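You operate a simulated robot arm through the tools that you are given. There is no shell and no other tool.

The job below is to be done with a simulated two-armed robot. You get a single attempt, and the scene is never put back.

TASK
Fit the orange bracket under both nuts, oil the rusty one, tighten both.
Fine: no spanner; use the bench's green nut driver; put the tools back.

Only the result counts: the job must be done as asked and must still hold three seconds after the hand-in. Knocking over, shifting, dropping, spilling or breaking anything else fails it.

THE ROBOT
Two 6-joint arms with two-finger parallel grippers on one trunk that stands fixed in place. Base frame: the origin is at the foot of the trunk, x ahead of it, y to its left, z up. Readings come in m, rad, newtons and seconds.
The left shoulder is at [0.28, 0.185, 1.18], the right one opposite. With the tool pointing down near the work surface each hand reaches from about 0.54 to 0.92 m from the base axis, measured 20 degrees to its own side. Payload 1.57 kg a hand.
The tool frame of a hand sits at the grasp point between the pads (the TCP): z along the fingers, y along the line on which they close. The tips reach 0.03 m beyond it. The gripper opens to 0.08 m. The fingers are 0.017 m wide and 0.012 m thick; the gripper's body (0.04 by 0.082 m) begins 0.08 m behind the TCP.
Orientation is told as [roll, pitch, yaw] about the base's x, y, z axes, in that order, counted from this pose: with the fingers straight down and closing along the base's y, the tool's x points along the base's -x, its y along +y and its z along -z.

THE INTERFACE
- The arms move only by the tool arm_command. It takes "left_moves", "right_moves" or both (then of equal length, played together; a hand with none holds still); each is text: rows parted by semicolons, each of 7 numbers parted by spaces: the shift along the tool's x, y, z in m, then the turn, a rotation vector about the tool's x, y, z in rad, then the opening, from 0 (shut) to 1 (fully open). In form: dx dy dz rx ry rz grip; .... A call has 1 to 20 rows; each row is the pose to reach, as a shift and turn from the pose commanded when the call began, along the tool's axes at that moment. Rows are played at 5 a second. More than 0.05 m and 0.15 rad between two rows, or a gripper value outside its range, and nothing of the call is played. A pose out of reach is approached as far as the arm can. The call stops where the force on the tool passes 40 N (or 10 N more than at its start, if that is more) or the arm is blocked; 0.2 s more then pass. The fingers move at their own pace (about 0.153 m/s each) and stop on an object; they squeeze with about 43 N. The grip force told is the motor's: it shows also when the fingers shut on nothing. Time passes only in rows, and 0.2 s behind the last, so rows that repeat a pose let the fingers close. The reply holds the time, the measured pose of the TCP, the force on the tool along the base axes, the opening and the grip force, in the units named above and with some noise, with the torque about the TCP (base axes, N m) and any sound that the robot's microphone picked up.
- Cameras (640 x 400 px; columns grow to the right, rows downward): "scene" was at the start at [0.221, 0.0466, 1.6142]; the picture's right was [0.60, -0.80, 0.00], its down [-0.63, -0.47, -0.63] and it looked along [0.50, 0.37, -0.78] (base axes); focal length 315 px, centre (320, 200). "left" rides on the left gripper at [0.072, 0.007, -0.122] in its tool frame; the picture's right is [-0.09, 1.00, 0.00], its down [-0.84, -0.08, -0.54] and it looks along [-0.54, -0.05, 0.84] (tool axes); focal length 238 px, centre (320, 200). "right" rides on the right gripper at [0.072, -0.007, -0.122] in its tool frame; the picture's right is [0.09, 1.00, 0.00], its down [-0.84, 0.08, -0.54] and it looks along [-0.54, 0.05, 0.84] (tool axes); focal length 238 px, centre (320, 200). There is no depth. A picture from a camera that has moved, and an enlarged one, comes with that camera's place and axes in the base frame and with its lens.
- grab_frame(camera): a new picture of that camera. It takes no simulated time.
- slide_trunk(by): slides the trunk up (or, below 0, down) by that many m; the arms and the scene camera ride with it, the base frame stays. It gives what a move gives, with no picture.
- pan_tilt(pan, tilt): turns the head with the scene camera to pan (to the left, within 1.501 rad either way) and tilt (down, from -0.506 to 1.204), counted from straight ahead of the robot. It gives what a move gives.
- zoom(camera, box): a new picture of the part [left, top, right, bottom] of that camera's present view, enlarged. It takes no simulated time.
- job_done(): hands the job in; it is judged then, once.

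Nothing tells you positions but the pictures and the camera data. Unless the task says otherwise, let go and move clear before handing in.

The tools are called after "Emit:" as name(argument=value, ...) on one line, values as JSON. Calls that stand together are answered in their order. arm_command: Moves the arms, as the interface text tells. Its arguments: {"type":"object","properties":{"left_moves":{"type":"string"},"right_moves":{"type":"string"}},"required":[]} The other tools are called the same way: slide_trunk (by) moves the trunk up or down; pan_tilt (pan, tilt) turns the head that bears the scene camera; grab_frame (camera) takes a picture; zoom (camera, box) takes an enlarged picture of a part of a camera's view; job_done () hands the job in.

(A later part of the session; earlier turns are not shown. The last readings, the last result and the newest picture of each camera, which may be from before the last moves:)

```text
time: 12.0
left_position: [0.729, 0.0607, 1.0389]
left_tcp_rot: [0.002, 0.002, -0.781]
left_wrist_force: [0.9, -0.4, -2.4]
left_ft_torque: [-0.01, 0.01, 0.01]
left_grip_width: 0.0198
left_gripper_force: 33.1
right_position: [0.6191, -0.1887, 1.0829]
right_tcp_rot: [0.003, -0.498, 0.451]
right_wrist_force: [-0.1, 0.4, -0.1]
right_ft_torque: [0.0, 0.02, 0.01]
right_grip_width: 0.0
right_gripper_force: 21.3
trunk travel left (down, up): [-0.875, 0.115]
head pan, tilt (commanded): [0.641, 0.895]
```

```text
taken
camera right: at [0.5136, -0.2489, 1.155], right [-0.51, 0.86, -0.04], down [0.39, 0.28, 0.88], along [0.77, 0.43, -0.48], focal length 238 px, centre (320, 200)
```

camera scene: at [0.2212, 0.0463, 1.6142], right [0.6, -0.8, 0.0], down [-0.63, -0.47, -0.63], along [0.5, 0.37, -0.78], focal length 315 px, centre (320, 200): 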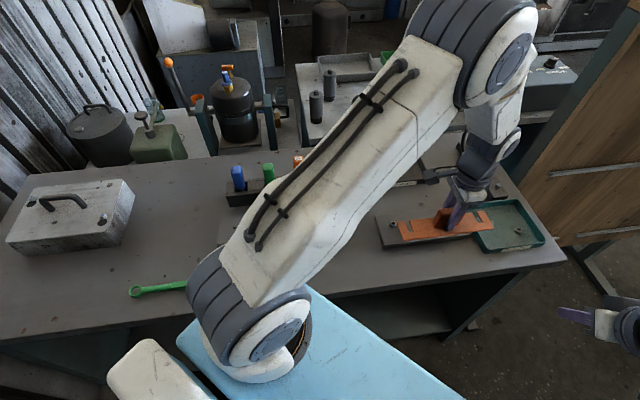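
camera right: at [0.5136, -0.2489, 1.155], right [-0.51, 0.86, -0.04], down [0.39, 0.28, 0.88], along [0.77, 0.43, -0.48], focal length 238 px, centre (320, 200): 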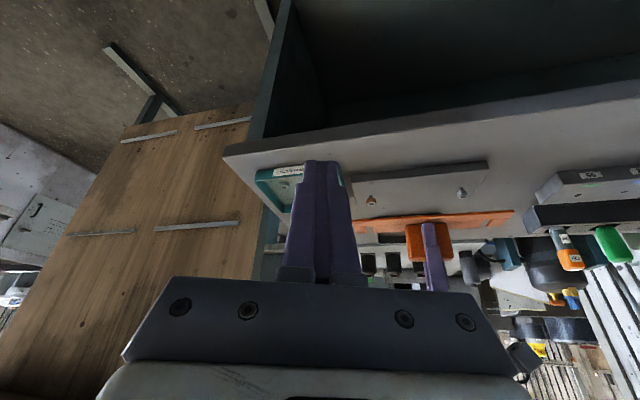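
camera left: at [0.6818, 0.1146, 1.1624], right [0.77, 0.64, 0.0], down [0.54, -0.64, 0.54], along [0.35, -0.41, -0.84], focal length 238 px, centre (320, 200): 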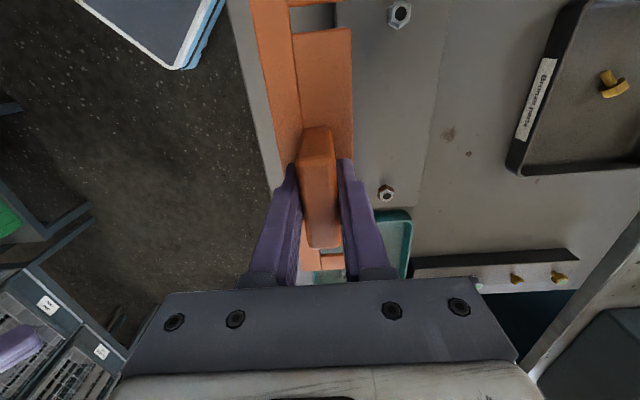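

The bracket is staged on the near side with its slots towards the nuts. I'll lower it to about 25 mm above the insertion height and check alignment.

Emit:
arm_command(left_moves="0 0 0.025 0 0 0 0; 0 0 0.05 0 0 0 0; 0 0 0.075 0 0 0 0; 0 0 0.075 0 0 0 0")

Emit:
zoom(camera="scene", box=[370, 180, 510, 270])

Emit:
zoom(camera="left", box=[240, 0, 420, 280])

Emit:
zoom(camera="right", box=[345, 150, 525, 262])

```text
time: 13.0
left_position: [0.7287, 0.06, 0.9643]
left_tcp_rot: [0.003, 0.002, -0.778]
left_wrist_force: [0.3, 1.3, -1.8]
left_ft_torque: [0.01, 0.03, 0.0]
left_grip_width: 0.0195
left_gripper_force: 33.5
right_position: [0.6204, -0.1904, 1.0817]
right_tcp_rot: [0.002, -0.5, 0.452]
right_wrist_force: [0.0, 0.1, 0.8]
right_ft_torque: [-0.02, -0.02, -0.01]
right_grip_width: 0.0
right_gripper_force: 21.1
trunk travel left (down, up): [-0.875, 0.115]
head pan, tilt (commanded): [0.641, 0.895]
```

```text
4.44 times, centred on (440, 225) of scene
camera zoom: at [0.2213, 0.0465, 1.6141], right [0.6, -0.8, 0.0], down [-0.63, -0.47, -0.63], along [0.5, 0.37, -0.78], focal length 1399 px, centre (-213, 89)
```

zoom: 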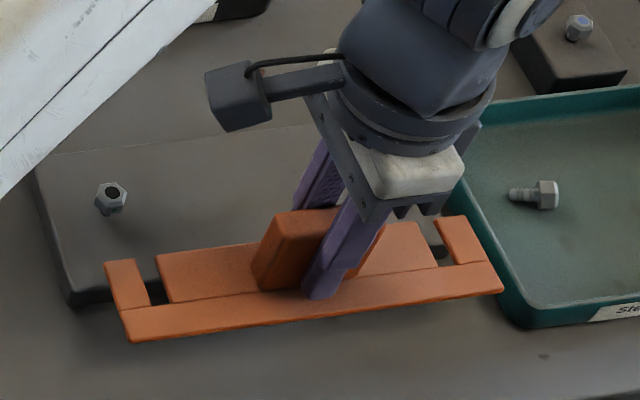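

```text
1.43 times, centred on (330, 140) of left
camera zoom: at [0.6812, 0.1141, 1.0872], right [0.76, 0.64, 0.0], down [0.54, -0.64, 0.54], along [0.35, -0.41, -0.84], focal length 340 px, centre (306, 286)
```

zoom: 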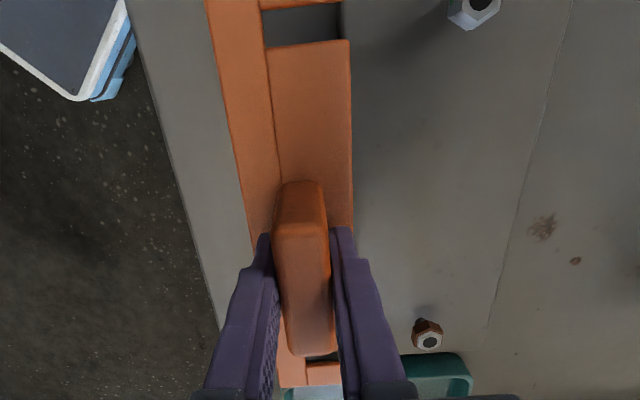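

```text
3.56 times, centred on (435, 206) of right
camera zoom: at [0.5137, -0.2488, 1.155], right [-0.51, 0.86, -0.04], down [0.4, 0.28, 0.88], along [0.77, 0.43, -0.48], focal length 848 px, centre (-89, 179)
```

zoom: 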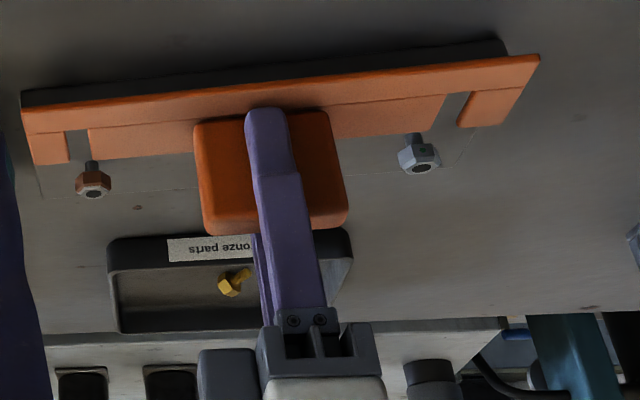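

Slots and studs look nearly aligned along the bracket's length. I'll zoom closer to refine the offset before sliding in.

Emit:
zoom(camera="scene", box=[388, 215, 428, 260])

Emit:
zoom(camera="scene", box=[450, 220, 490, 265])

Emit:
zoom(camera="right", box=[445, 155, 505, 205])

Emit:
zoom(camera="right", box=[345, 170, 405, 220])

```text
8.89 times, centred on (408, 238) of scene
camera zoom: at [0.2213, 0.0465, 1.6141], right [0.6, -0.8, 0.0], down [-0.63, -0.47, -0.63], along [0.5, 0.37, -0.78], focal length 2798 px, centre (-462, -133)
```

zoom: 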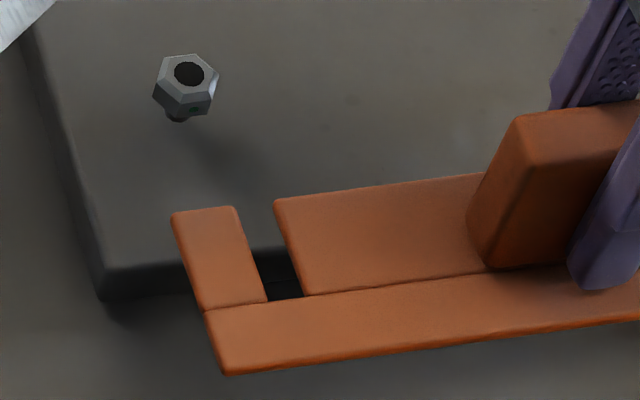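

```text
8.89 times, centred on (470, 242) of scene
camera zoom: at [0.2213, 0.0465, 1.6141], right [0.6, -0.8, 0.0], down [-0.63, -0.47, -0.63], along [0.5, 0.37, -0.78], focal length 2798 px, centre (-1013, -178)
```

zoom: 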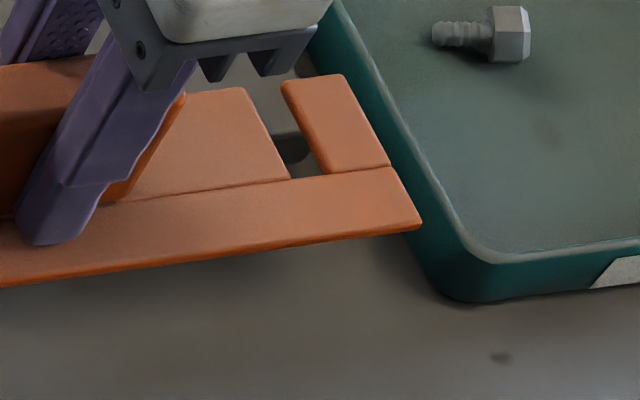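

```text
8.00 times, centred on (475, 180) of right
camera zoom: at [0.5137, -0.2488, 1.155], right [-0.51, 0.86, -0.04], down [0.4, 0.28, 0.88], along [0.77, 0.43, -0.48], focal length 1907 px, centre (-920, 360)
```

zoom: 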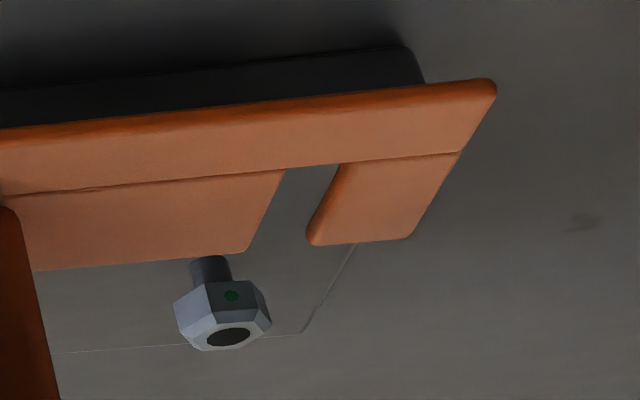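

```text
8.00 times, centred on (375, 195) of right
camera zoom: at [0.5137, -0.2488, 1.155], right [-0.51, 0.86, -0.04], down [0.4, 0.28, 0.88], along [0.77, 0.43, -0.48], focal length 1907 px, centre (-120, 240)
```

zoom: 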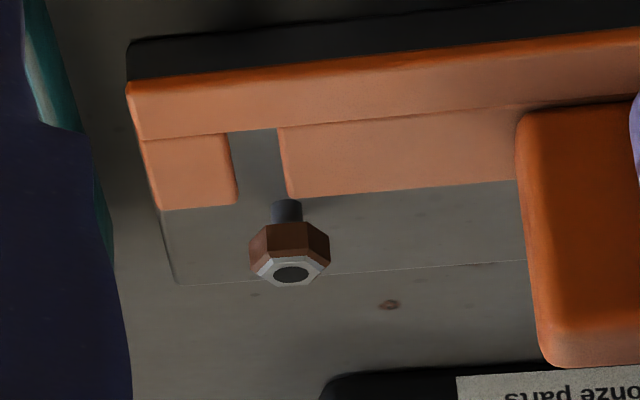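

The bracket sits about 2.3 mm too far towards the rusty nut along its axis. I'll correct that, lower to the estimated insertion height and look again before sliding.

Emit:
arm_command(left_moves="0.0023 0 0.01 0 0 0 0; 0.0023 0 0.02 0 0 0 0; 0.0023 0.015 0.02 0 0 0 0; 0.0023 0.03 0.02 0 0 0 0; 0.0023 0.03 0.02 0 0 0 0")

Emit:
zoom(camera="scene", box=[375, 200, 430, 255])

Emit:
zoom(camera="scene", box=[440, 200, 495, 255])

Emit:
zoom(camera="right", box=[445, 155, 505, 205])

Emit:
zoom(camera="right", box=[345, 170, 405, 220])

```text
time: 14.2
left_position: [0.7483, 0.083, 0.9456]
left_tcp_rot: [0.0, 0.003, -0.777]
left_wrist_force: [0.0, 0.7, -2.6]
left_ft_torque: [0.0, -0.01, -0.02]
left_grip_width: 0.0197
left_gripper_force: 33.9
right_position: [0.6201, -0.19, 1.0827]
right_tcp_rot: [0.002, -0.499, 0.45]
right_wrist_force: [0.4, 0.1, -0.5]
right_ft_torque: [0.0, 0.01, 0.01]
right_grip_width: 0.0002
right_gripper_force: 21.6
trunk travel left (down, up): [-0.875, 0.115]
head pan, tilt (commanded): [0.641, 0.895]
```

```text
7.27 times, centred on (402, 228) of scene
camera zoom: at [0.2213, 0.0466, 1.6141], right [0.6, -0.8, 0.0], down [-0.63, -0.47, -0.63], along [0.5, 0.37, -0.78], focal length 2290 px, centre (-280, 0)
```

zoom: 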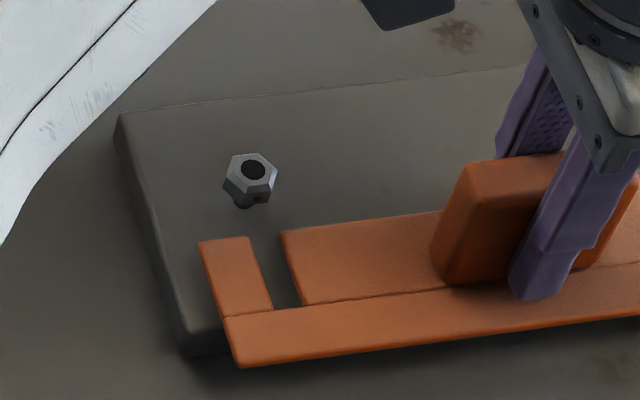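

```text
7.27 times, centred on (468, 228) of scene
camera zoom: at [0.2213, 0.0466, 1.6141], right [0.6, -0.8, 0.0], down [-0.63, -0.47, -0.63], along [0.5, 0.37, -0.78], focal length 2290 px, centre (-753, 0)
```

zoom: 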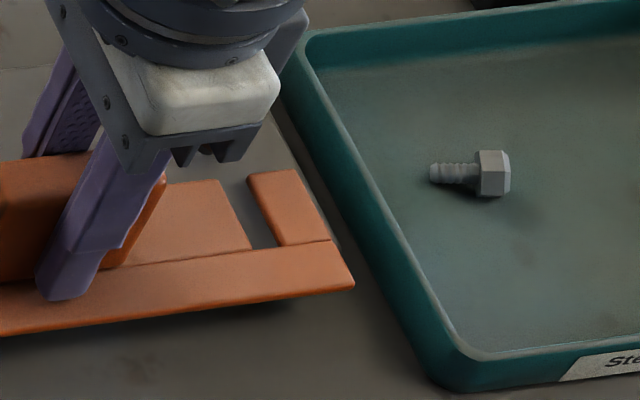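

```text
8.00 times, centred on (475, 180) of right
camera zoom: at [0.5136, -0.2488, 1.155], right [-0.51, 0.86, -0.04], down [0.4, 0.28, 0.88], along [0.77, 0.43, -0.48], focal length 1907 px, centre (-920, 360)
```

zoom: 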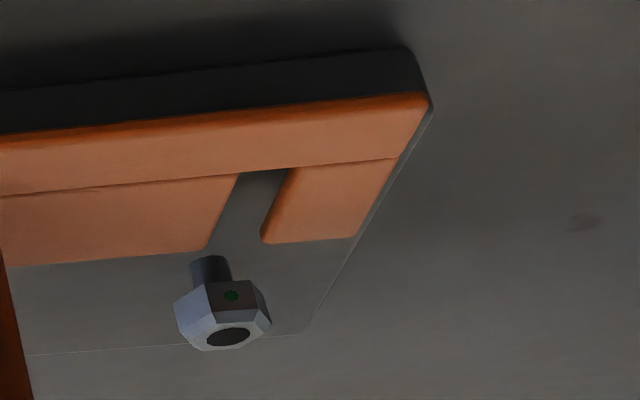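

```text
8.00 times, centred on (375, 195) of right
camera zoom: at [0.5136, -0.2488, 1.155], right [-0.51, 0.86, -0.04], down [0.4, 0.28, 0.88], along [0.77, 0.43, -0.48], focal length 1907 px, centre (-120, 240)
```

zoom: 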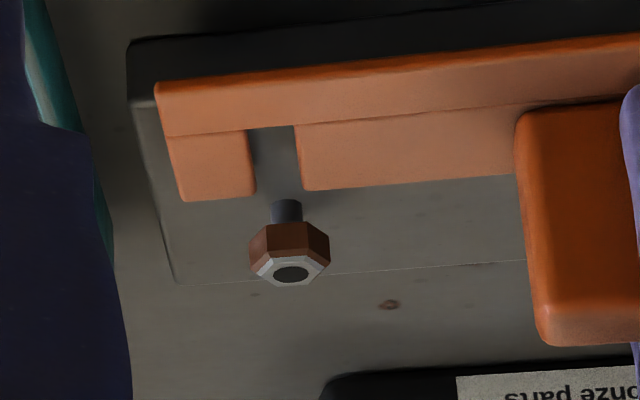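

Alignment is now within half a millimetre and the bracket's top is at z≈0.908, below the nut undersides at about 0.910. I'll slide it 20 mm towards the studs and look again.

Emit:
arm_command(left_moves="0 0.005 0 0 0 0 0; 0 0.01 0 0 0 0 0; 0 0.015 0 0 0 0 0; 0 0.02 0 0 0 0 0; 0 0.02 0 0 0 0 0")

Emit:
zoom(camera="scene", box=[375, 200, 430, 255])

Emit:
zoom(camera="right", box=[445, 155, 505, 205])

Emit:
zoom(camera="right", box=[345, 170, 405, 220])

```text
time: 15.4
left_position: [0.7612, 0.0984, 0.9458]
left_tcp_rot: [0.001, 0.002, -0.778]
left_wrist_force: [-0.1, 0.8, -3.5]
left_ft_torque: [0.02, -0.02, -0.02]
left_grip_width: 0.0198
left_gripper_force: 34.0
right_position: [0.6203, -0.1897, 1.0829]
right_tcp_rot: [0.002, -0.5, 0.451]
right_wrist_force: [0.5, 0.7, 0.2]
right_ft_torque: [0.02, 0.04, -0.06]
right_grip_width: 0.0
right_gripper_force: 21.3
trunk travel left (down, up): [-0.875, 0.115]
head pan, tilt (commanded): [0.641, 0.895]
```

```text
7.27 times, centred on (402, 228) of scene
camera zoom: at [0.2212, 0.0466, 1.6142], right [0.6, -0.8, 0.0], down [-0.63, -0.47, -0.63], along [0.5, 0.37, -0.78], focal length 2290 px, centre (-280, 0)
```

zoom: 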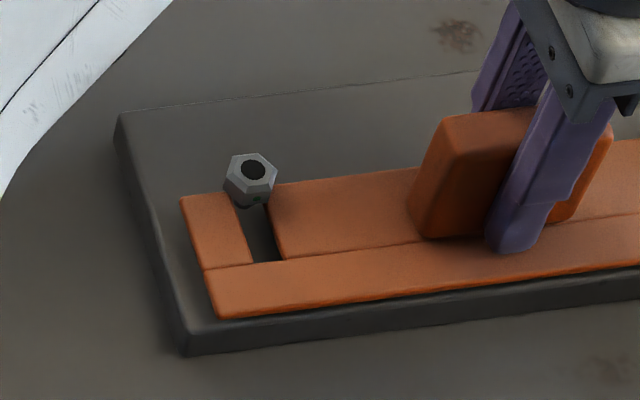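

```text
8.00 times, centred on (475, 180) of right
camera zoom: at [0.5136, -0.2488, 1.155], right [-0.51, 0.86, -0.04], down [0.39, 0.28, 0.88], along [0.77, 0.43, -0.48], focal length 1907 px, centre (-920, 360)
```

zoom: 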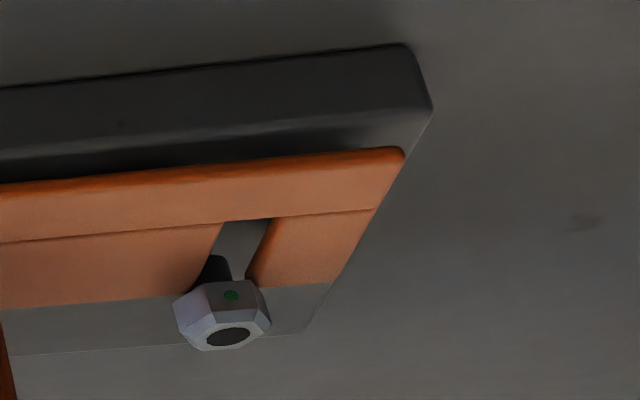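

```text
8.00 times, centred on (375, 195) of right
camera zoom: at [0.5136, -0.2488, 1.155], right [-0.51, 0.86, -0.04], down [0.39, 0.28, 0.88], along [0.77, 0.43, -0.48], focal length 1907 px, centre (-120, 240)
```

zoom: 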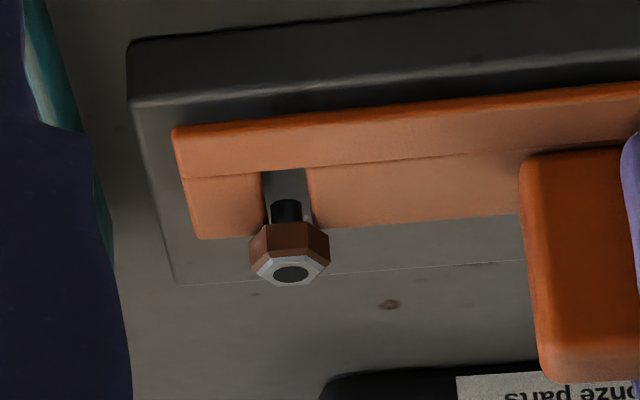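

Both studs are entering their slots with no added force. I'll continue sliding to full depth.

Emit:
arm_command(left_moves="0 0.004 0 0 0 0 0; 0 0.008 0 0 0 0 0; 0 0.012 0 0 0 0 0; 0 0.016 0 0 0 0 0; 0 0.02 0 0 0 0 0; 0 0.0235 0 0 0 0 0; 0 0.0235 0 0 0 0 0")

Emit:
zoom(camera="scene", box=[375, 190, 485, 260])

Emit:
zoom(camera="right", box=[445, 155, 505, 205])

Emit:
zoom(camera="right", box=[345, 170, 405, 220])

```text
time: 17.0
left_position: [0.7786, 0.1145, 0.9443]
left_tcp_rot: [0.002, 0.0, -0.778]
left_wrist_force: [0.1, -0.2, -1.9]
left_ft_torque: [0.0, 0.03, 0.01]
left_grip_width: 0.0198
left_gripper_force: 33.5
right_position: [0.6195, -0.1895, 1.0832]
right_tcp_rot: [0.003, -0.5, 0.45]
right_wrist_force: [-0.1, 0.6, -0.5]
right_ft_torque: [0.01, 0.03, 0.02]
right_grip_width: 0.0
right_gripper_force: 21.6
trunk travel left (down, up): [-0.875, 0.115]
head pan, tilt (commanded): [0.641, 0.895]
```

```text
5.71 times, centred on (430, 225) of scene
camera zoom: at [0.2212, 0.0465, 1.6142], right [0.6, -0.8, 0.0], down [-0.63, -0.47, -0.63], along [0.5, 0.37, -0.78], focal length 1799 px, centre (-309, 57)
```

zoom: 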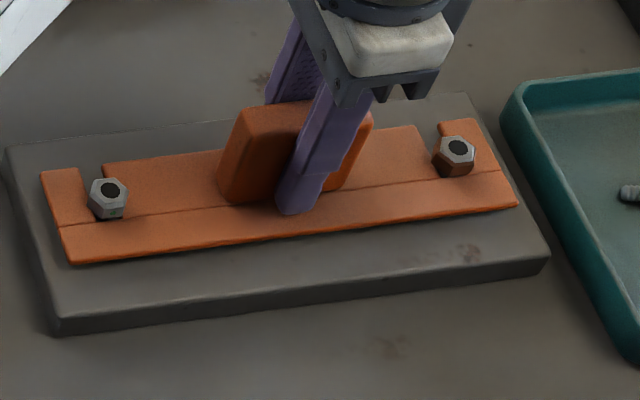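

```text
8.00 times, centred on (475, 180) of right
camera zoom: at [0.5136, -0.2488, 1.155], right [-0.51, 0.86, -0.04], down [0.39, 0.28, 0.88], along [0.77, 0.43, -0.48], focal length 1907 px, centre (-920, 360)
```

zoom: 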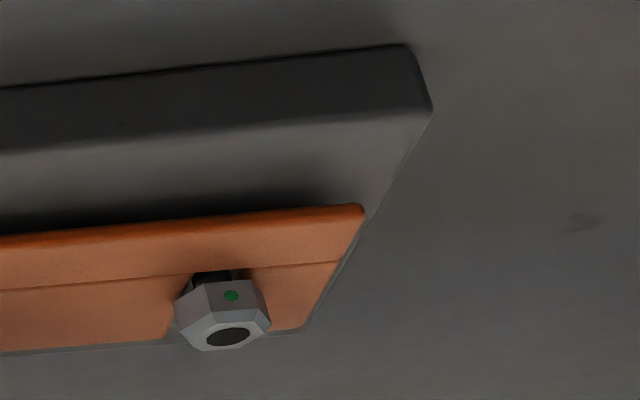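

```text
8.00 times, centred on (375, 195) of right
camera zoom: at [0.5136, -0.2488, 1.155], right [-0.51, 0.86, -0.04], down [0.39, 0.28, 0.88], along [0.77, 0.43, -0.48], focal length 1907 px, centre (-120, 240)
```

zoom: 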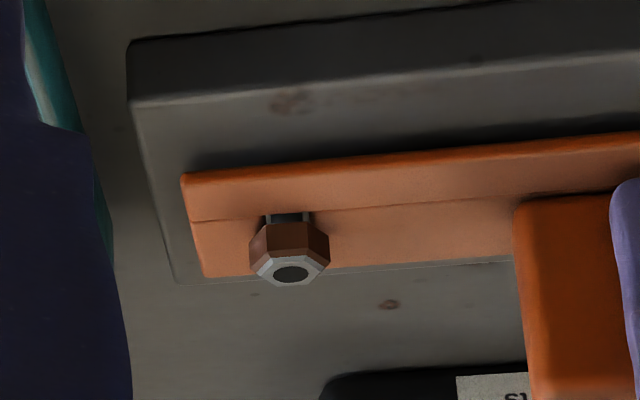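

Both studs are deep in the slots under the nuts. I'll lower the bracket onto the plate in small steps.

Emit:
arm_command(left_moves="0 0 0.0008 0 0 0 0; 0 0 0.0016 0 0 0 0; 0 0 0.0016 0 0 0 0")

Emit:
arm_command(left_moves="0 0 0.0006 0 0 0 0; 0 0 0.0012 0 0 0 0; 0 0 0.0012 0 0 0 0")

Emit:
zoom(camera="right", box=[345, 170, 405, 220])

```text
time: 17.8
left_position: [0.7779, 0.1156, 0.9441]
left_tcp_rot: [0.001, 0.001, -0.779]
left_wrist_force: [-0.9, 0.2, -2.7]
left_ft_torque: [-0.04, 0.0, 0.0]
left_grip_width: 0.0196
left_gripper_force: 33.5
right_position: [0.6197, -0.1891, 1.0831]
right_tcp_rot: [0.001, -0.499, 0.45]
right_wrist_force: [0.7, 0.0, -0.4]
right_ft_torque: [-0.01, 0.0, 0.03]
right_grip_width: 0.0
right_gripper_force: 21.5
trunk travel left (down, up): [-0.875, 0.115]
head pan, tilt (commanded): [0.641, 0.895]
```

```text
time: 18.6
left_position: [0.778, 0.1153, 0.9423]
left_tcp_rot: [0.002, 0.0, -0.779]
left_wrist_force: [-0.1, -0.3, -2.5]
left_ft_torque: [0.0, 0.0, -0.03]
left_grip_width: 0.0198
left_gripper_force: 33.5
right_position: [0.6198, -0.19, 1.0823]
right_tcp_rot: [0.003, -0.499, 0.45]
right_wrist_force: [-0.8, -0.3, -0.1]
right_ft_torque: [-0.01, 0.01, 0.01]
right_grip_width: 0.0
right_gripper_force: 21.6
trunk travel left (down, up): [-0.875, 0.115]
head pan, tilt (commanded): [0.641, 0.895]
```

```text
8.00 times, centred on (375, 195) of right
camera zoom: at [0.5136, -0.2488, 1.155], right [-0.51, 0.86, -0.04], down [0.39, 0.28, 0.88], along [0.77, 0.43, -0.48], focal length 1907 px, centre (-120, 240)
```

zoom: 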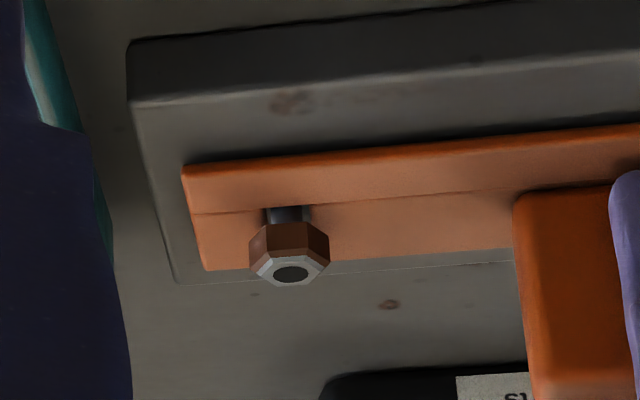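

There's no contact yet, so I'll keep lowering gently.

Emit:
arm_command(left_moves="0 0 0.0005 0 0 0 0; 0 0 0.001 0 0 0 0; 0 0 0.0015 0 0 0 0; 0 0 0.0015 0 0 0 0")

Emit:
zoom(camera="right", box=[345, 170, 405, 220])

```text
time: 19.6
left_position: [0.7779, 0.1142, 0.9403]
left_tcp_rot: [0.002, 0.004, -0.778]
left_wrist_force: [-6.8, -9.1, -1.5]
left_ft_torque: [-0.05, 0.09, -0.35]
left_grip_width: 0.0193
left_gripper_force: 33.4
right_position: [0.6187, -0.19, 1.0832]
right_tcp_rot: [0.003, -0.499, 0.452]
right_wrist_force: [0.0, -0.2, -0.8]
right_ft_torque: [0.0, -0.01, 0.0]
right_grip_width: 0.0
right_gripper_force: 21.7
trunk travel left (down, up): [-0.875, 0.115]
head pan, tilt (commanded): [0.641, 0.895]
```

```text
8.00 times, centred on (375, 195) of right
camera zoom: at [0.5132, -0.2495, 1.1551], right [-0.51, 0.86, -0.04], down [0.39, 0.28, 0.88], along [0.77, 0.43, -0.48], focal length 1907 px, centre (-120, 240)
```

zoom: 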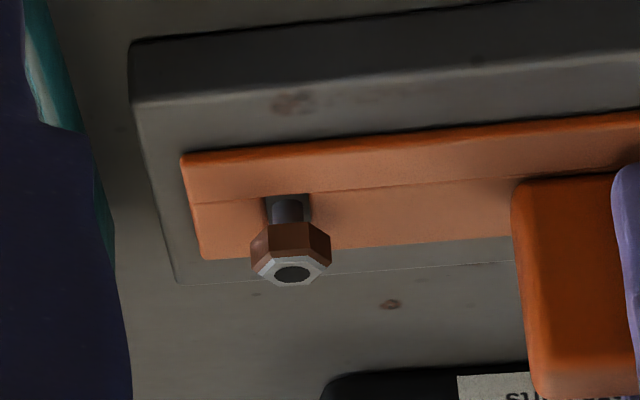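

A sideways force of about 11 N has appeared, so the bracket is touching something. I'll inspect closely before going on.

Emit:
zoom(camera="right", box=[360, 185, 390, 208])

Emit:
zoom(camera="right", box=[450, 177, 480, 200])

Emit:
zoom(camera="scene", box=[375, 190, 485, 260])

Emit:
grab_frame(camera="right")

Emit:
grab_frame(camera="left")

```text
16.00 times, centred on (375, 196) of right
camera zoom: at [0.5132, -0.2495, 1.1551], right [-0.51, 0.86, -0.04], down [0.39, 0.28, 0.88], along [0.77, 0.43, -0.48], focal length 3814 px, centre (-560, 256)
```

zoom: 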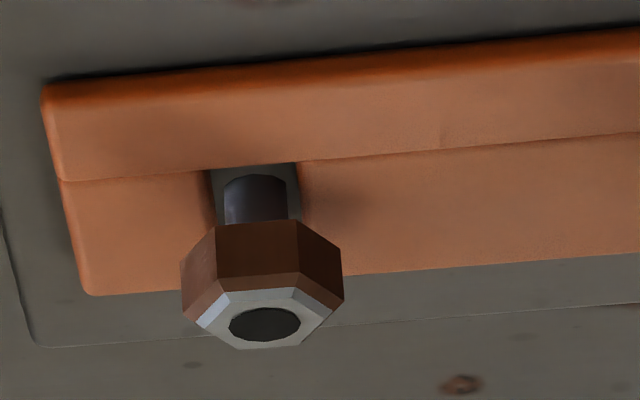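

```text
16.00 times, centred on (465, 188) of right
camera zoom: at [0.5132, -0.2495, 1.1551], right [-0.51, 0.86, -0.04], down [0.39, 0.28, 0.88], along [0.77, 0.43, -0.48], focal length 3814 px, centre (-2000, 384)
```

zoom: 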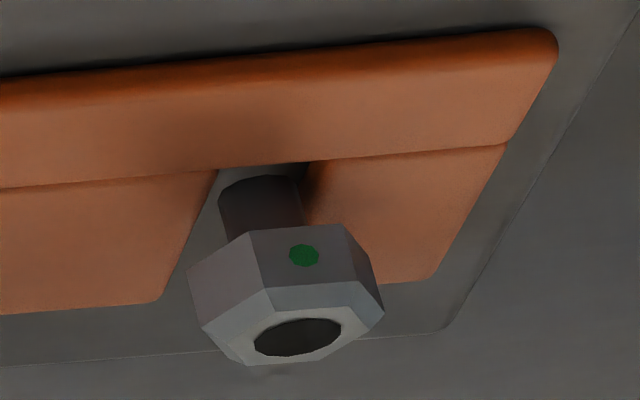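

```text
5.71 times, centred on (430, 225) of scene
camera zoom: at [0.2208, 0.0459, 1.6143], right [0.6, -0.8, 0.0], down [-0.63, -0.47, -0.63], along [0.5, 0.37, -0.78], focal length 1799 px, centre (-309, 57)
```

zoom: 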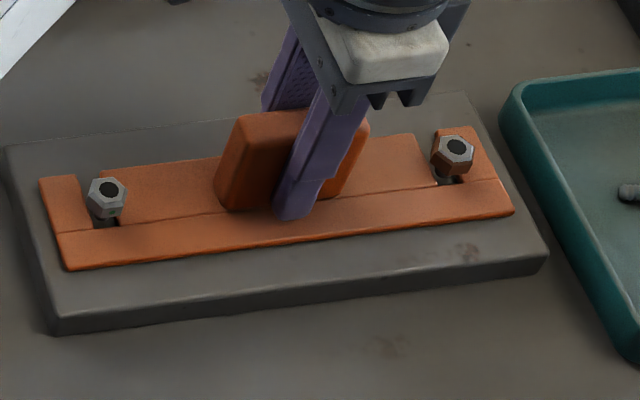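

```text
taken
camera right: at [0.5132, -0.2495, 1.1551], right [-0.51, 0.86, -0.04], down [0.39, 0.28, 0.88], along [0.77, 0.43, -0.48], focal length 238 px, centre (320, 200)
```

right: 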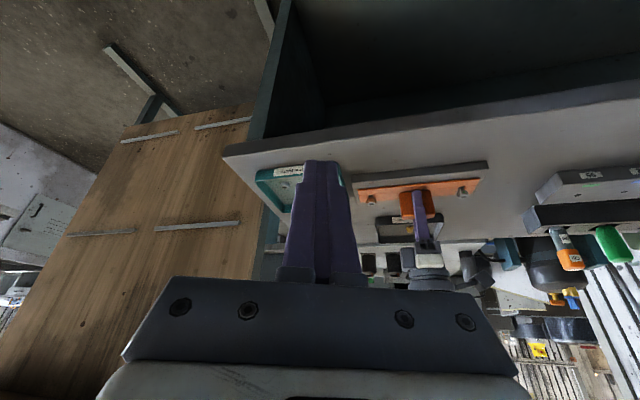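

```text
taken
camera left: at [0.7297, 0.1683, 1.0641], right [0.77, 0.64, 0.0], down [0.54, -0.64, 0.54], along [0.35, -0.41, -0.84], focal length 238 px, centre (320, 200)
```

left: 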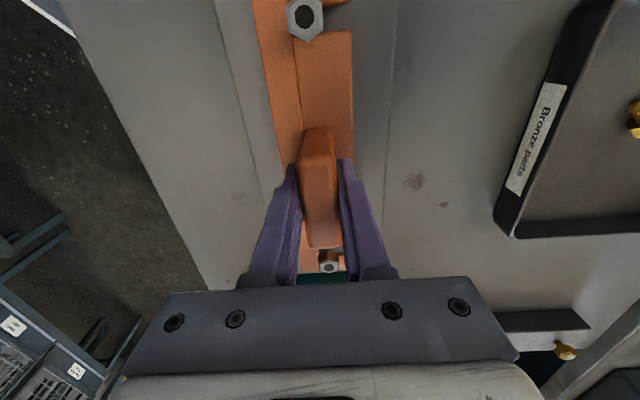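

The robot body itself seems to have been pushed back slightly. I'll hold still for a moment and re-read the forces.

Emit:
arm_command(left_moves="0 0 0 0 0 0 0; 0 0 0 0 0 0 0")

Emit:
zoom(camera="right", box=[360, 185, 390, 208])

```text
time: 20.2
left_position: [0.7775, 0.1146, 0.9408]
left_tcp_rot: [0.0, 0.002, -0.779]
left_wrist_force: [-8.7, -13.1, -3.0]
left_ft_torque: [0.0, 0.22, -0.28]
left_grip_width: 0.0198
left_gripper_force: 33.7
right_position: [0.62, -0.1901, 1.0824]
right_tcp_rot: [0.003, -0.498, 0.452]
right_wrist_force: [-0.2, 0.6, 0.0]
right_ft_torque: [0.03, -0.01, 0.01]
right_grip_width: 0.0002
right_gripper_force: 21.5
trunk travel left (down, up): [-0.875, 0.115]
head pan, tilt (commanded): [0.641, 0.895]
```

```text
16.00 times, centred on (375, 196) of right
camera zoom: at [0.5132, -0.2496, 1.155], right [-0.51, 0.86, -0.04], down [0.39, 0.28, 0.88], along [0.77, 0.43, -0.48], focal length 3814 px, centre (-560, 256)
```

zoom: 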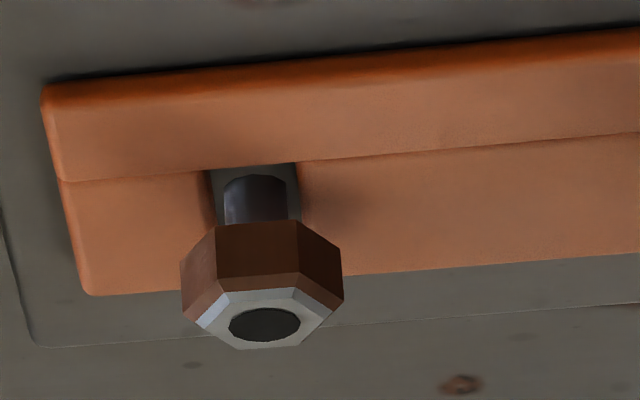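

The force persists at about 16 N, mostly backwards from the studs. I'll back the bracket off by a millimetre to see whether it relieves.

Emit:
arm_command(left_moves="0 -0.0005 0 0 0 0 0; 0 -0.001 0 0 0 0 0; 0 -0.001 0 0 0 0 0")

Emit:
zoom(camera="right", box=[360, 185, 390, 208])

```text
time: 21.0
left_position: [0.7773, 0.1141, 0.9413]
left_tcp_rot: [0.0, 0.004, -0.778]
left_wrist_force: [-9.5, -7.8, -0.4]
left_ft_torque: [0.31, 0.62, -0.31]
left_grip_width: 0.0197
left_gripper_force: 33.3
right_position: [0.619, -0.1901, 1.0834]
right_tcp_rot: [0.002, -0.499, 0.451]
right_wrist_force: [-0.3, 0.7, -0.7]
right_ft_torque: [0.04, -0.02, -0.01]
right_grip_width: 0.0
right_gripper_force: 20.6
trunk travel left (down, up): [-0.875, 0.115]
head pan, tilt (commanded): [0.641, 0.895]
```

```text
16.00 times, centred on (375, 196) of right
camera zoom: at [0.5133, -0.2491, 1.1552], right [-0.51, 0.86, -0.04], down [0.39, 0.28, 0.88], along [0.77, 0.43, -0.48], focal length 3814 px, centre (-560, 256)
```

zoom: 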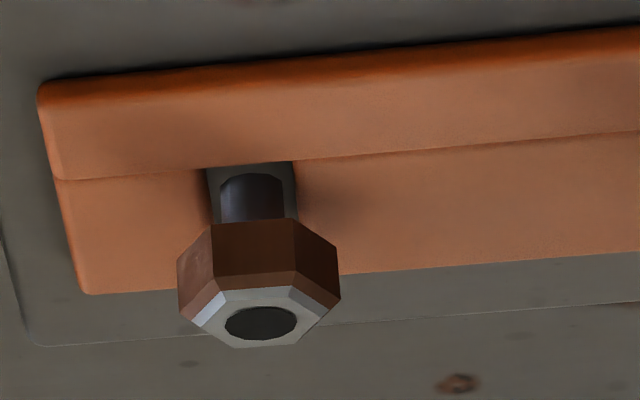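

The bracket appears seated or caught, and the force follows my small moves. Since it sits on the plate with both studs well inside the slots, I'll open the fingers and look.

Emit:
arm_command(left_moves="0 0 0 0 0 0 0.35; 0 0 0 0 0 0 0.35; 0 0 0 0 0 0 0.6; 0 0 0 0 0 0 0.6")

Emit:
zoom(camera="right", box=[345, 150, 525, 262])

Emit:
zoom(camera="scene", box=[375, 190, 485, 260])

```text
time: 22.0
left_position: [0.7778, 0.1132, 0.9402]
left_tcp_rot: [0.001, 0.003, -0.777]
left_wrist_force: [0.1, 1.0, -0.9]
left_ft_torque: [0.0, 0.02, -0.01]
left_grip_width: 0.0482
left_gripper_force: 0.1
right_position: [0.6182, -0.1887, 1.0824]
right_tcp_rot: [0.0, -0.5, 0.45]
right_wrist_force: [0.1, 0.9, 0.2]
right_ft_torque: [-0.02, 0.01, 0.02]
right_grip_width: 0.0
right_gripper_force: 21.0
trunk travel left (down, up): [-0.875, 0.115]
head pan, tilt (commanded): [0.641, 0.895]
```

```text
3.56 times, centred on (435, 206) of right
camera zoom: at [0.5135, -0.2489, 1.1551], right [-0.51, 0.86, -0.04], down [0.39, 0.28, 0.88], along [0.77, 0.43, -0.48], focal length 848 px, centre (-89, 179)
```

zoom: 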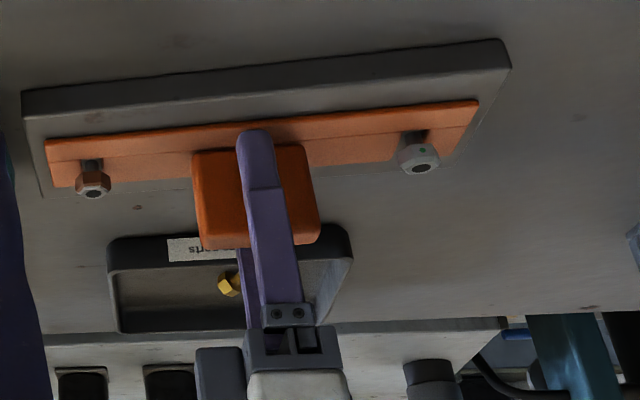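

```text
5.71 times, centred on (430, 225) of scene
camera zoom: at [0.2211, 0.0464, 1.6142], right [0.6, -0.8, 0.0], down [-0.63, -0.47, -0.63], along [0.5, 0.37, -0.78], focal length 1799 px, centre (-309, 57)
```

zoom: 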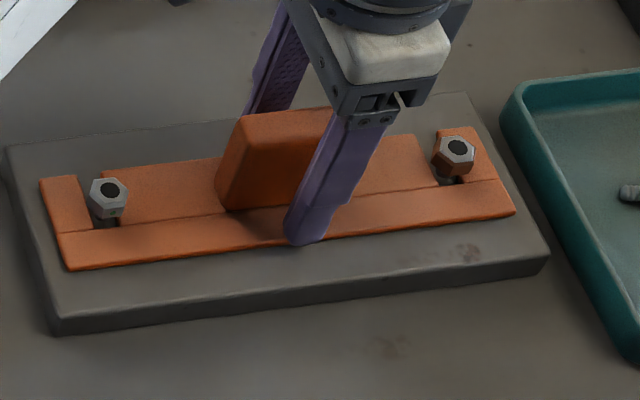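

The bracket now lies flat on the plate with both studs in its slots and forces are zero. I'll raise the left hand straight up and clear of it.

Emit:
arm_command(left_moves="0 0 0 0 0 0 1; 0 0 -0.03 0 0 0 1; 0 0 -0.07 0 0 0 1; 0 0 -0.11 0 0 0 1; 0 0 -0.15 0 0 0 1; 0 0 -0.19 0 0 0 1; 0 0 -0.22 0 0 0 1; 0 0 -0.22 0 0 0 1")

Emit:
zoom(camera="scene", box=[375, 190, 485, 260])

Emit:
zoom(camera="scene", box=[210, 140, 330, 215])

Emit:
zoom(camera="right", box=[345, 150, 525, 262])

Emit:
zoom(camera="right", box=[520, 150, 640, 290])

```text
time: 23.8
left_position: [0.7768, 0.1156, 1.1605]
left_tcp_rot: [0.002, 0.002, -0.777]
left_wrist_force: [0.3, 0.2, -0.5]
left_ft_torque: [0.0, -0.01, 0.02]
left_grip_width: 0.0803
left_gripper_force: 0.2
right_position: [0.6204, -0.1897, 1.0832]
right_tcp_rot: [0.003, -0.499, 0.451]
right_wrist_force: [0.4, 0.2, 0.1]
right_ft_torque: [0.02, -0.02, 0.01]
right_grip_width: 0.0
right_gripper_force: 20.6
trunk travel left (down, up): [-0.875, 0.115]
head pan, tilt (commanded): [0.641, 0.895]
```

```text
5.71 times, centred on (430, 225) of scene
camera zoom: at [0.2209, 0.0464, 1.6142], right [0.6, -0.8, 0.0], down [-0.63, -0.47, -0.63], along [0.5, 0.37, -0.78], focal length 1799 px, centre (-309, 57)
```

zoom: 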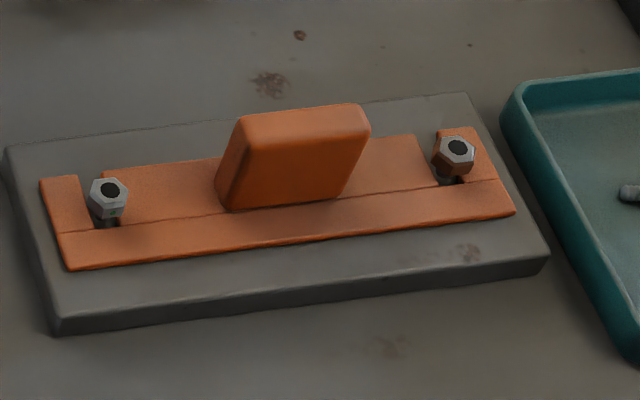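

```text
5.33 times, centred on (270, 178) of scene
camera zoom: at [0.2209, 0.0464, 1.6142], right [0.6, -0.8, 0.0], down [-0.63, -0.47, -0.63], along [0.5, 0.37, -0.78], focal length 1679 px, centre (587, 320)
```

zoom: 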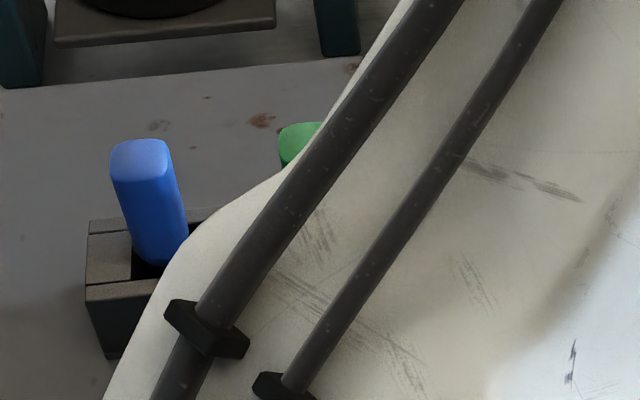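

```text
3.56 times, centred on (435, 206) of right
camera zoom: at [0.5134, -0.249, 1.1551], right [-0.51, 0.86, -0.04], down [0.39, 0.28, 0.88], along [0.77, 0.43, -0.48], focal length 848 px, centre (-89, 179)
```

zoom: 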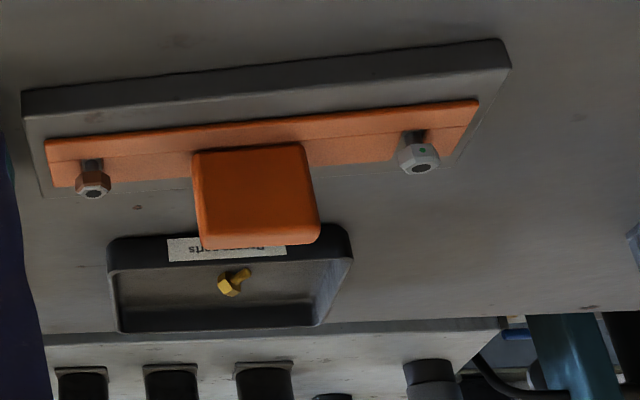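

```text
2.86 times, centred on (580, 220) of right
camera zoom: at [0.5134, -0.249, 1.1551], right [-0.51, 0.86, -0.04], down [0.39, 0.28, 0.88], along [0.77, 0.43, -0.48], focal length 681 px, centre (-423, 143)
```

zoom: 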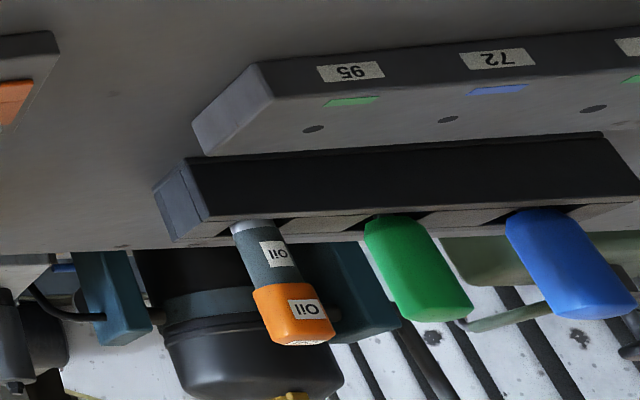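

The bracket is in place and undisturbed. Next comes the oiler, so I'll move the left hand at height to above its rack slot at about (0.68, 0.46).

Emit:
arm_command(left_moves="0.0347 0.0198 0 0 0 0 1; 0.0694 0.0396 0 0 0 0 1; 0.1042 0.0595 0 0 0 0 1; 0.1389 0.0793 0 0 0 0 1; 0.1736 0.0991 0 0 0 0 1; 0.2083 0.1189 0 0 0 0 1; 0.2431 0.1388 0 0 0 0 1; 0.2778 0.1586 0 0 0 0 1; 0.3125 0.1784 0 0 0 0 1; 0.3125 0.1784 0 0 0 0 1")

Emit:
grab_frame(camera="left")

Emit:
grab_frame(camera="scene")

```text
time: 26.0
left_position: [0.6812, 0.4603, 1.1629]
left_tcp_rot: [0.003, 0.002, -0.778]
left_wrist_force: [-0.3, 0.1, 0.0]
left_ft_torque: [0.0, -0.02, 0.02]
left_grip_width: 0.0802
left_gripper_force: 0.0
right_position: [0.6193, -0.1897, 1.0822]
right_tcp_rot: [0.001, -0.499, 0.449]
right_wrist_force: [0.2, 0.7, -0.1]
right_ft_torque: [-0.01, 0.0, -0.02]
right_grip_width: 0.0001
right_gripper_force: 21.3
trunk travel left (down, up): [-0.875, 0.115]
head pan, tilt (commanded): [0.641, 0.895]
```

```text
taken
camera left: at [0.6336, 0.5144, 1.2862], right [0.76, 0.64, 0.0], down [0.54, -0.64, 0.54], along [0.35, -0.41, -0.84], focal length 238 px, centre (320, 200)
```

left: 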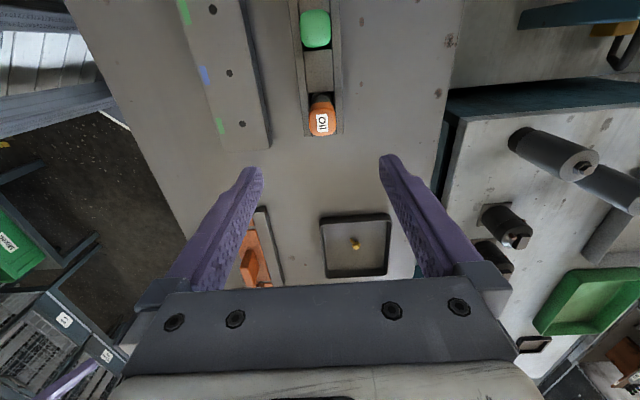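

```text
taken
camera scene: at [0.221, 0.0468, 1.6142], right [0.6, -0.8, 0.0], down [-0.63, -0.47, -0.63], along [0.5, 0.37, -0.78], focal length 315 px, centre (320, 200)
```

scene: 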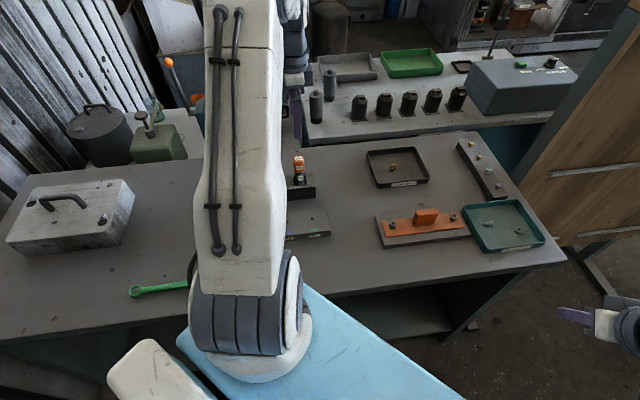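

From here I can see the oiler between the fingers with the green driver behind it. I'll zoom in to locate the oiler accurately.

Emit:
zoom(camera="left", box=[260, 0, 380, 150])

Emit:
zoom(camera="scene", box=[280, 140, 340, 215])

Emit:
zoom(camera="left", box=[295, 80, 345, 145])

```text
2.67 times, centred on (320, 75) of left
camera zoom: at [0.6336, 0.5144, 1.2862], right [0.76, 0.64, 0.0], down [0.54, -0.64, 0.54], along [0.35, -0.41, -0.84], focal length 636 px, centre (320, 533)
```

zoom: 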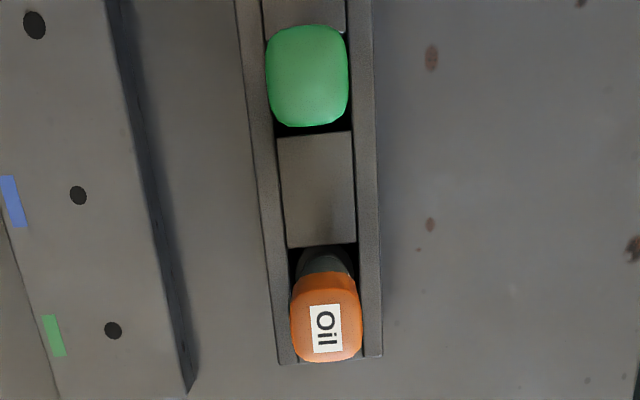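

```text
5.33 times, centred on (310, 178) of scene
camera zoom: at [0.221, 0.0468, 1.6142], right [0.6, -0.8, 0.0], down [-0.63, -0.47, -0.63], along [0.5, 0.37, -0.78], focal length 1679 px, centre (373, 320)
```

zoom: 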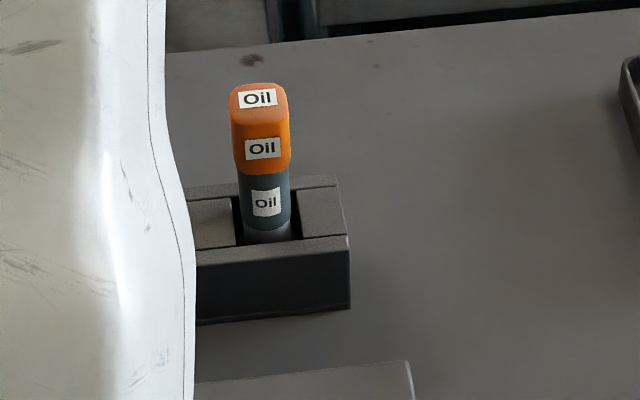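

```text
6.15 times, centred on (320, 112) of left
camera zoom: at [0.6336, 0.5144, 1.2862], right [0.76, 0.64, 0.0], down [0.54, -0.64, 0.54], along [0.35, -0.41, -0.84], focal length 1467 px, centre (320, 738)
```

zoom: 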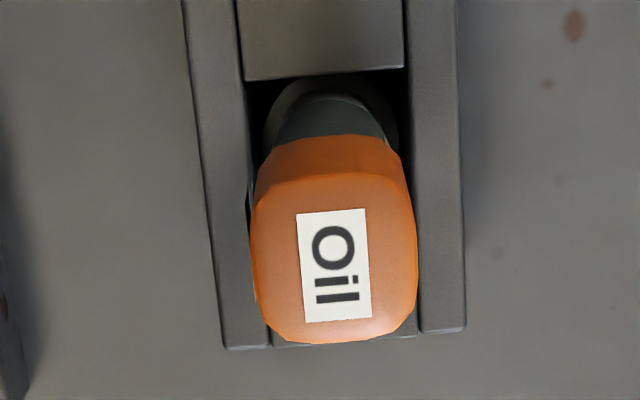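

The oiler's cap is centred at about (0.681, 0.462), top z≈1.02, roughly 30 mm square. I'll descend so the pads sit on the orange cap and close.

Emit:
arm_command(left_moves="0 0.001 0.035 0 0 0 1; 0 0.001 0.07 0 0 0 1; 0 0.001 0.105 0 0 0 1; 0 0.001 0.135 0 0 0 1; 0 0.001 0.1605 0 0 0 1; 0 0.001 0.1605 0 0 0 1")

Emit:
grab_frame(camera="left")

Emit:
zoom(camera="scene", box=[270, 130, 350, 210])

Emit:
zoom(camera="right", box=[520, 190, 640, 290])

```text
time: 27.4
left_position: [0.6818, 0.4617, 1.0016]
left_tcp_rot: [0.003, 0.001, -0.78]
left_wrist_force: [0.6, -0.7, -1.1]
left_ft_torque: [-0.04, -0.01, 0.0]
left_grip_width: 0.0799
left_gripper_force: 0.0
right_position: [0.6186, -0.1885, 1.0822]
right_tcp_rot: [0.002, -0.5, 0.45]
right_wrist_force: [0.3, 0.5, 0.0]
right_ft_torque: [0.0, 0.0, 0.03]
right_grip_width: 0.0001
right_gripper_force: 21.4
trunk travel left (down, up): [-0.875, 0.115]
head pan, tilt (commanded): [0.641, 0.895]
```

```text
taken
camera left: at [0.6343, 0.5154, 1.1248], right [0.76, 0.64, 0.0], down [0.54, -0.64, 0.54], along [0.35, -0.41, -0.84], focal length 238 px, centre (320, 200)
```

left: 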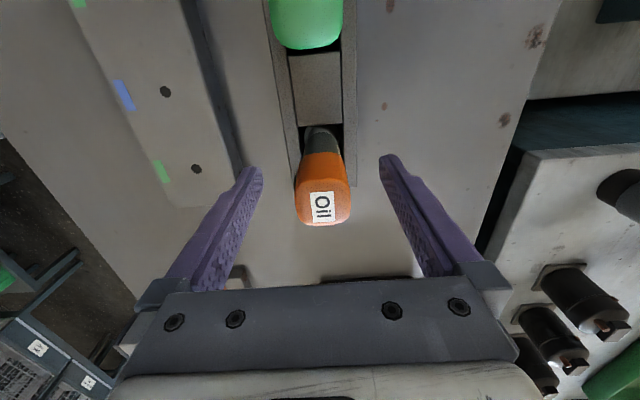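

```text
5.00 times, centred on (310, 170) of scene
camera zoom: at [0.2212, 0.0466, 1.6142], right [0.6, -0.8, 0.0], down [-0.63, -0.47, -0.63], along [0.5, 0.37, -0.78], focal length 1574 px, centre (370, 350)
```

zoom: 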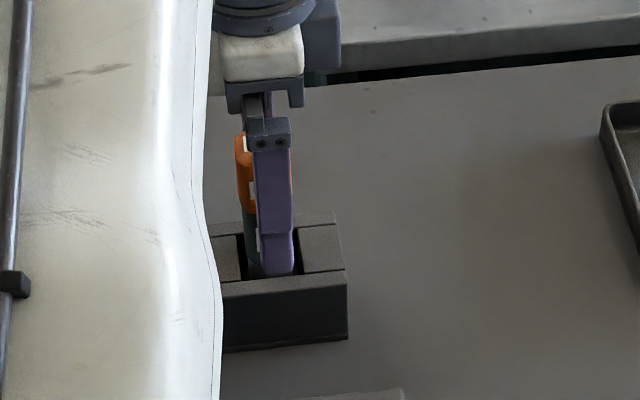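

```text
4.00 times, centred on (580, 240) of right
camera zoom: at [0.5136, -0.2488, 1.155], right [-0.51, 0.86, -0.04], down [0.4, 0.28, 0.88], along [0.77, 0.43, -0.48], focal length 953 px, centre (-720, 40)
```

zoom: 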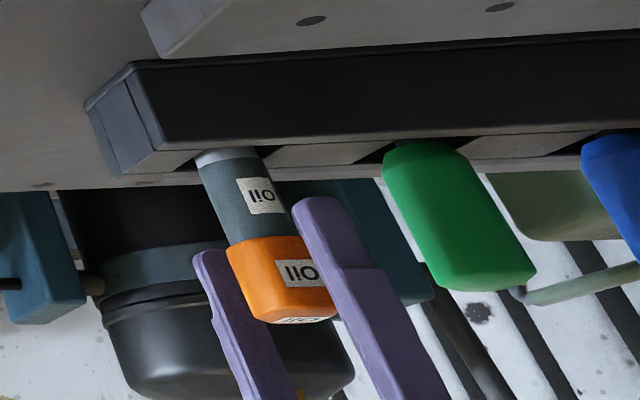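

The cap is centred between the fingers. I'll close on it.

Emit:
arm_command(left_moves="0 0 0 0 0 0 0; 0 0 0 0 0 0 0; 0 0 0 0 0 0 0")

Emit:
zoom(camera="right", box=[520, 190, 640, 290])

```text
time: 28.2
left_position: [0.6816, 0.4609, 1.0021]
left_tcp_rot: [0.002, 0.0, -0.779]
left_wrist_force: [0.2, 0.7, 0.0]
left_ft_torque: [0.06, -0.08, 0.01]
left_grip_width: 0.0295
left_gripper_force: 39.2
right_position: [0.6201, -0.1903, 1.0826]
right_tcp_rot: [0.001, -0.499, 0.449]
right_wrist_force: [-0.1, -1.0, 0.2]
right_ft_torque: [0.03, -0.01, 0.0]
right_grip_width: 0.0
right_gripper_force: 21.5
trunk travel left (down, up): [-0.875, 0.115]
head pan, tilt (commanded): [0.641, 0.895]
```

```text
4.00 times, centred on (580, 240) of right
camera zoom: at [0.5135, -0.2489, 1.1551], right [-0.51, 0.86, -0.04], down [0.39, 0.28, 0.88], along [0.77, 0.43, -0.48], focal length 953 px, centre (-720, 40)
```

zoom: 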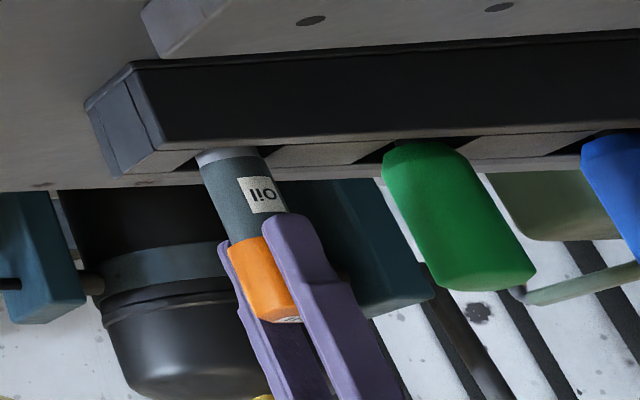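

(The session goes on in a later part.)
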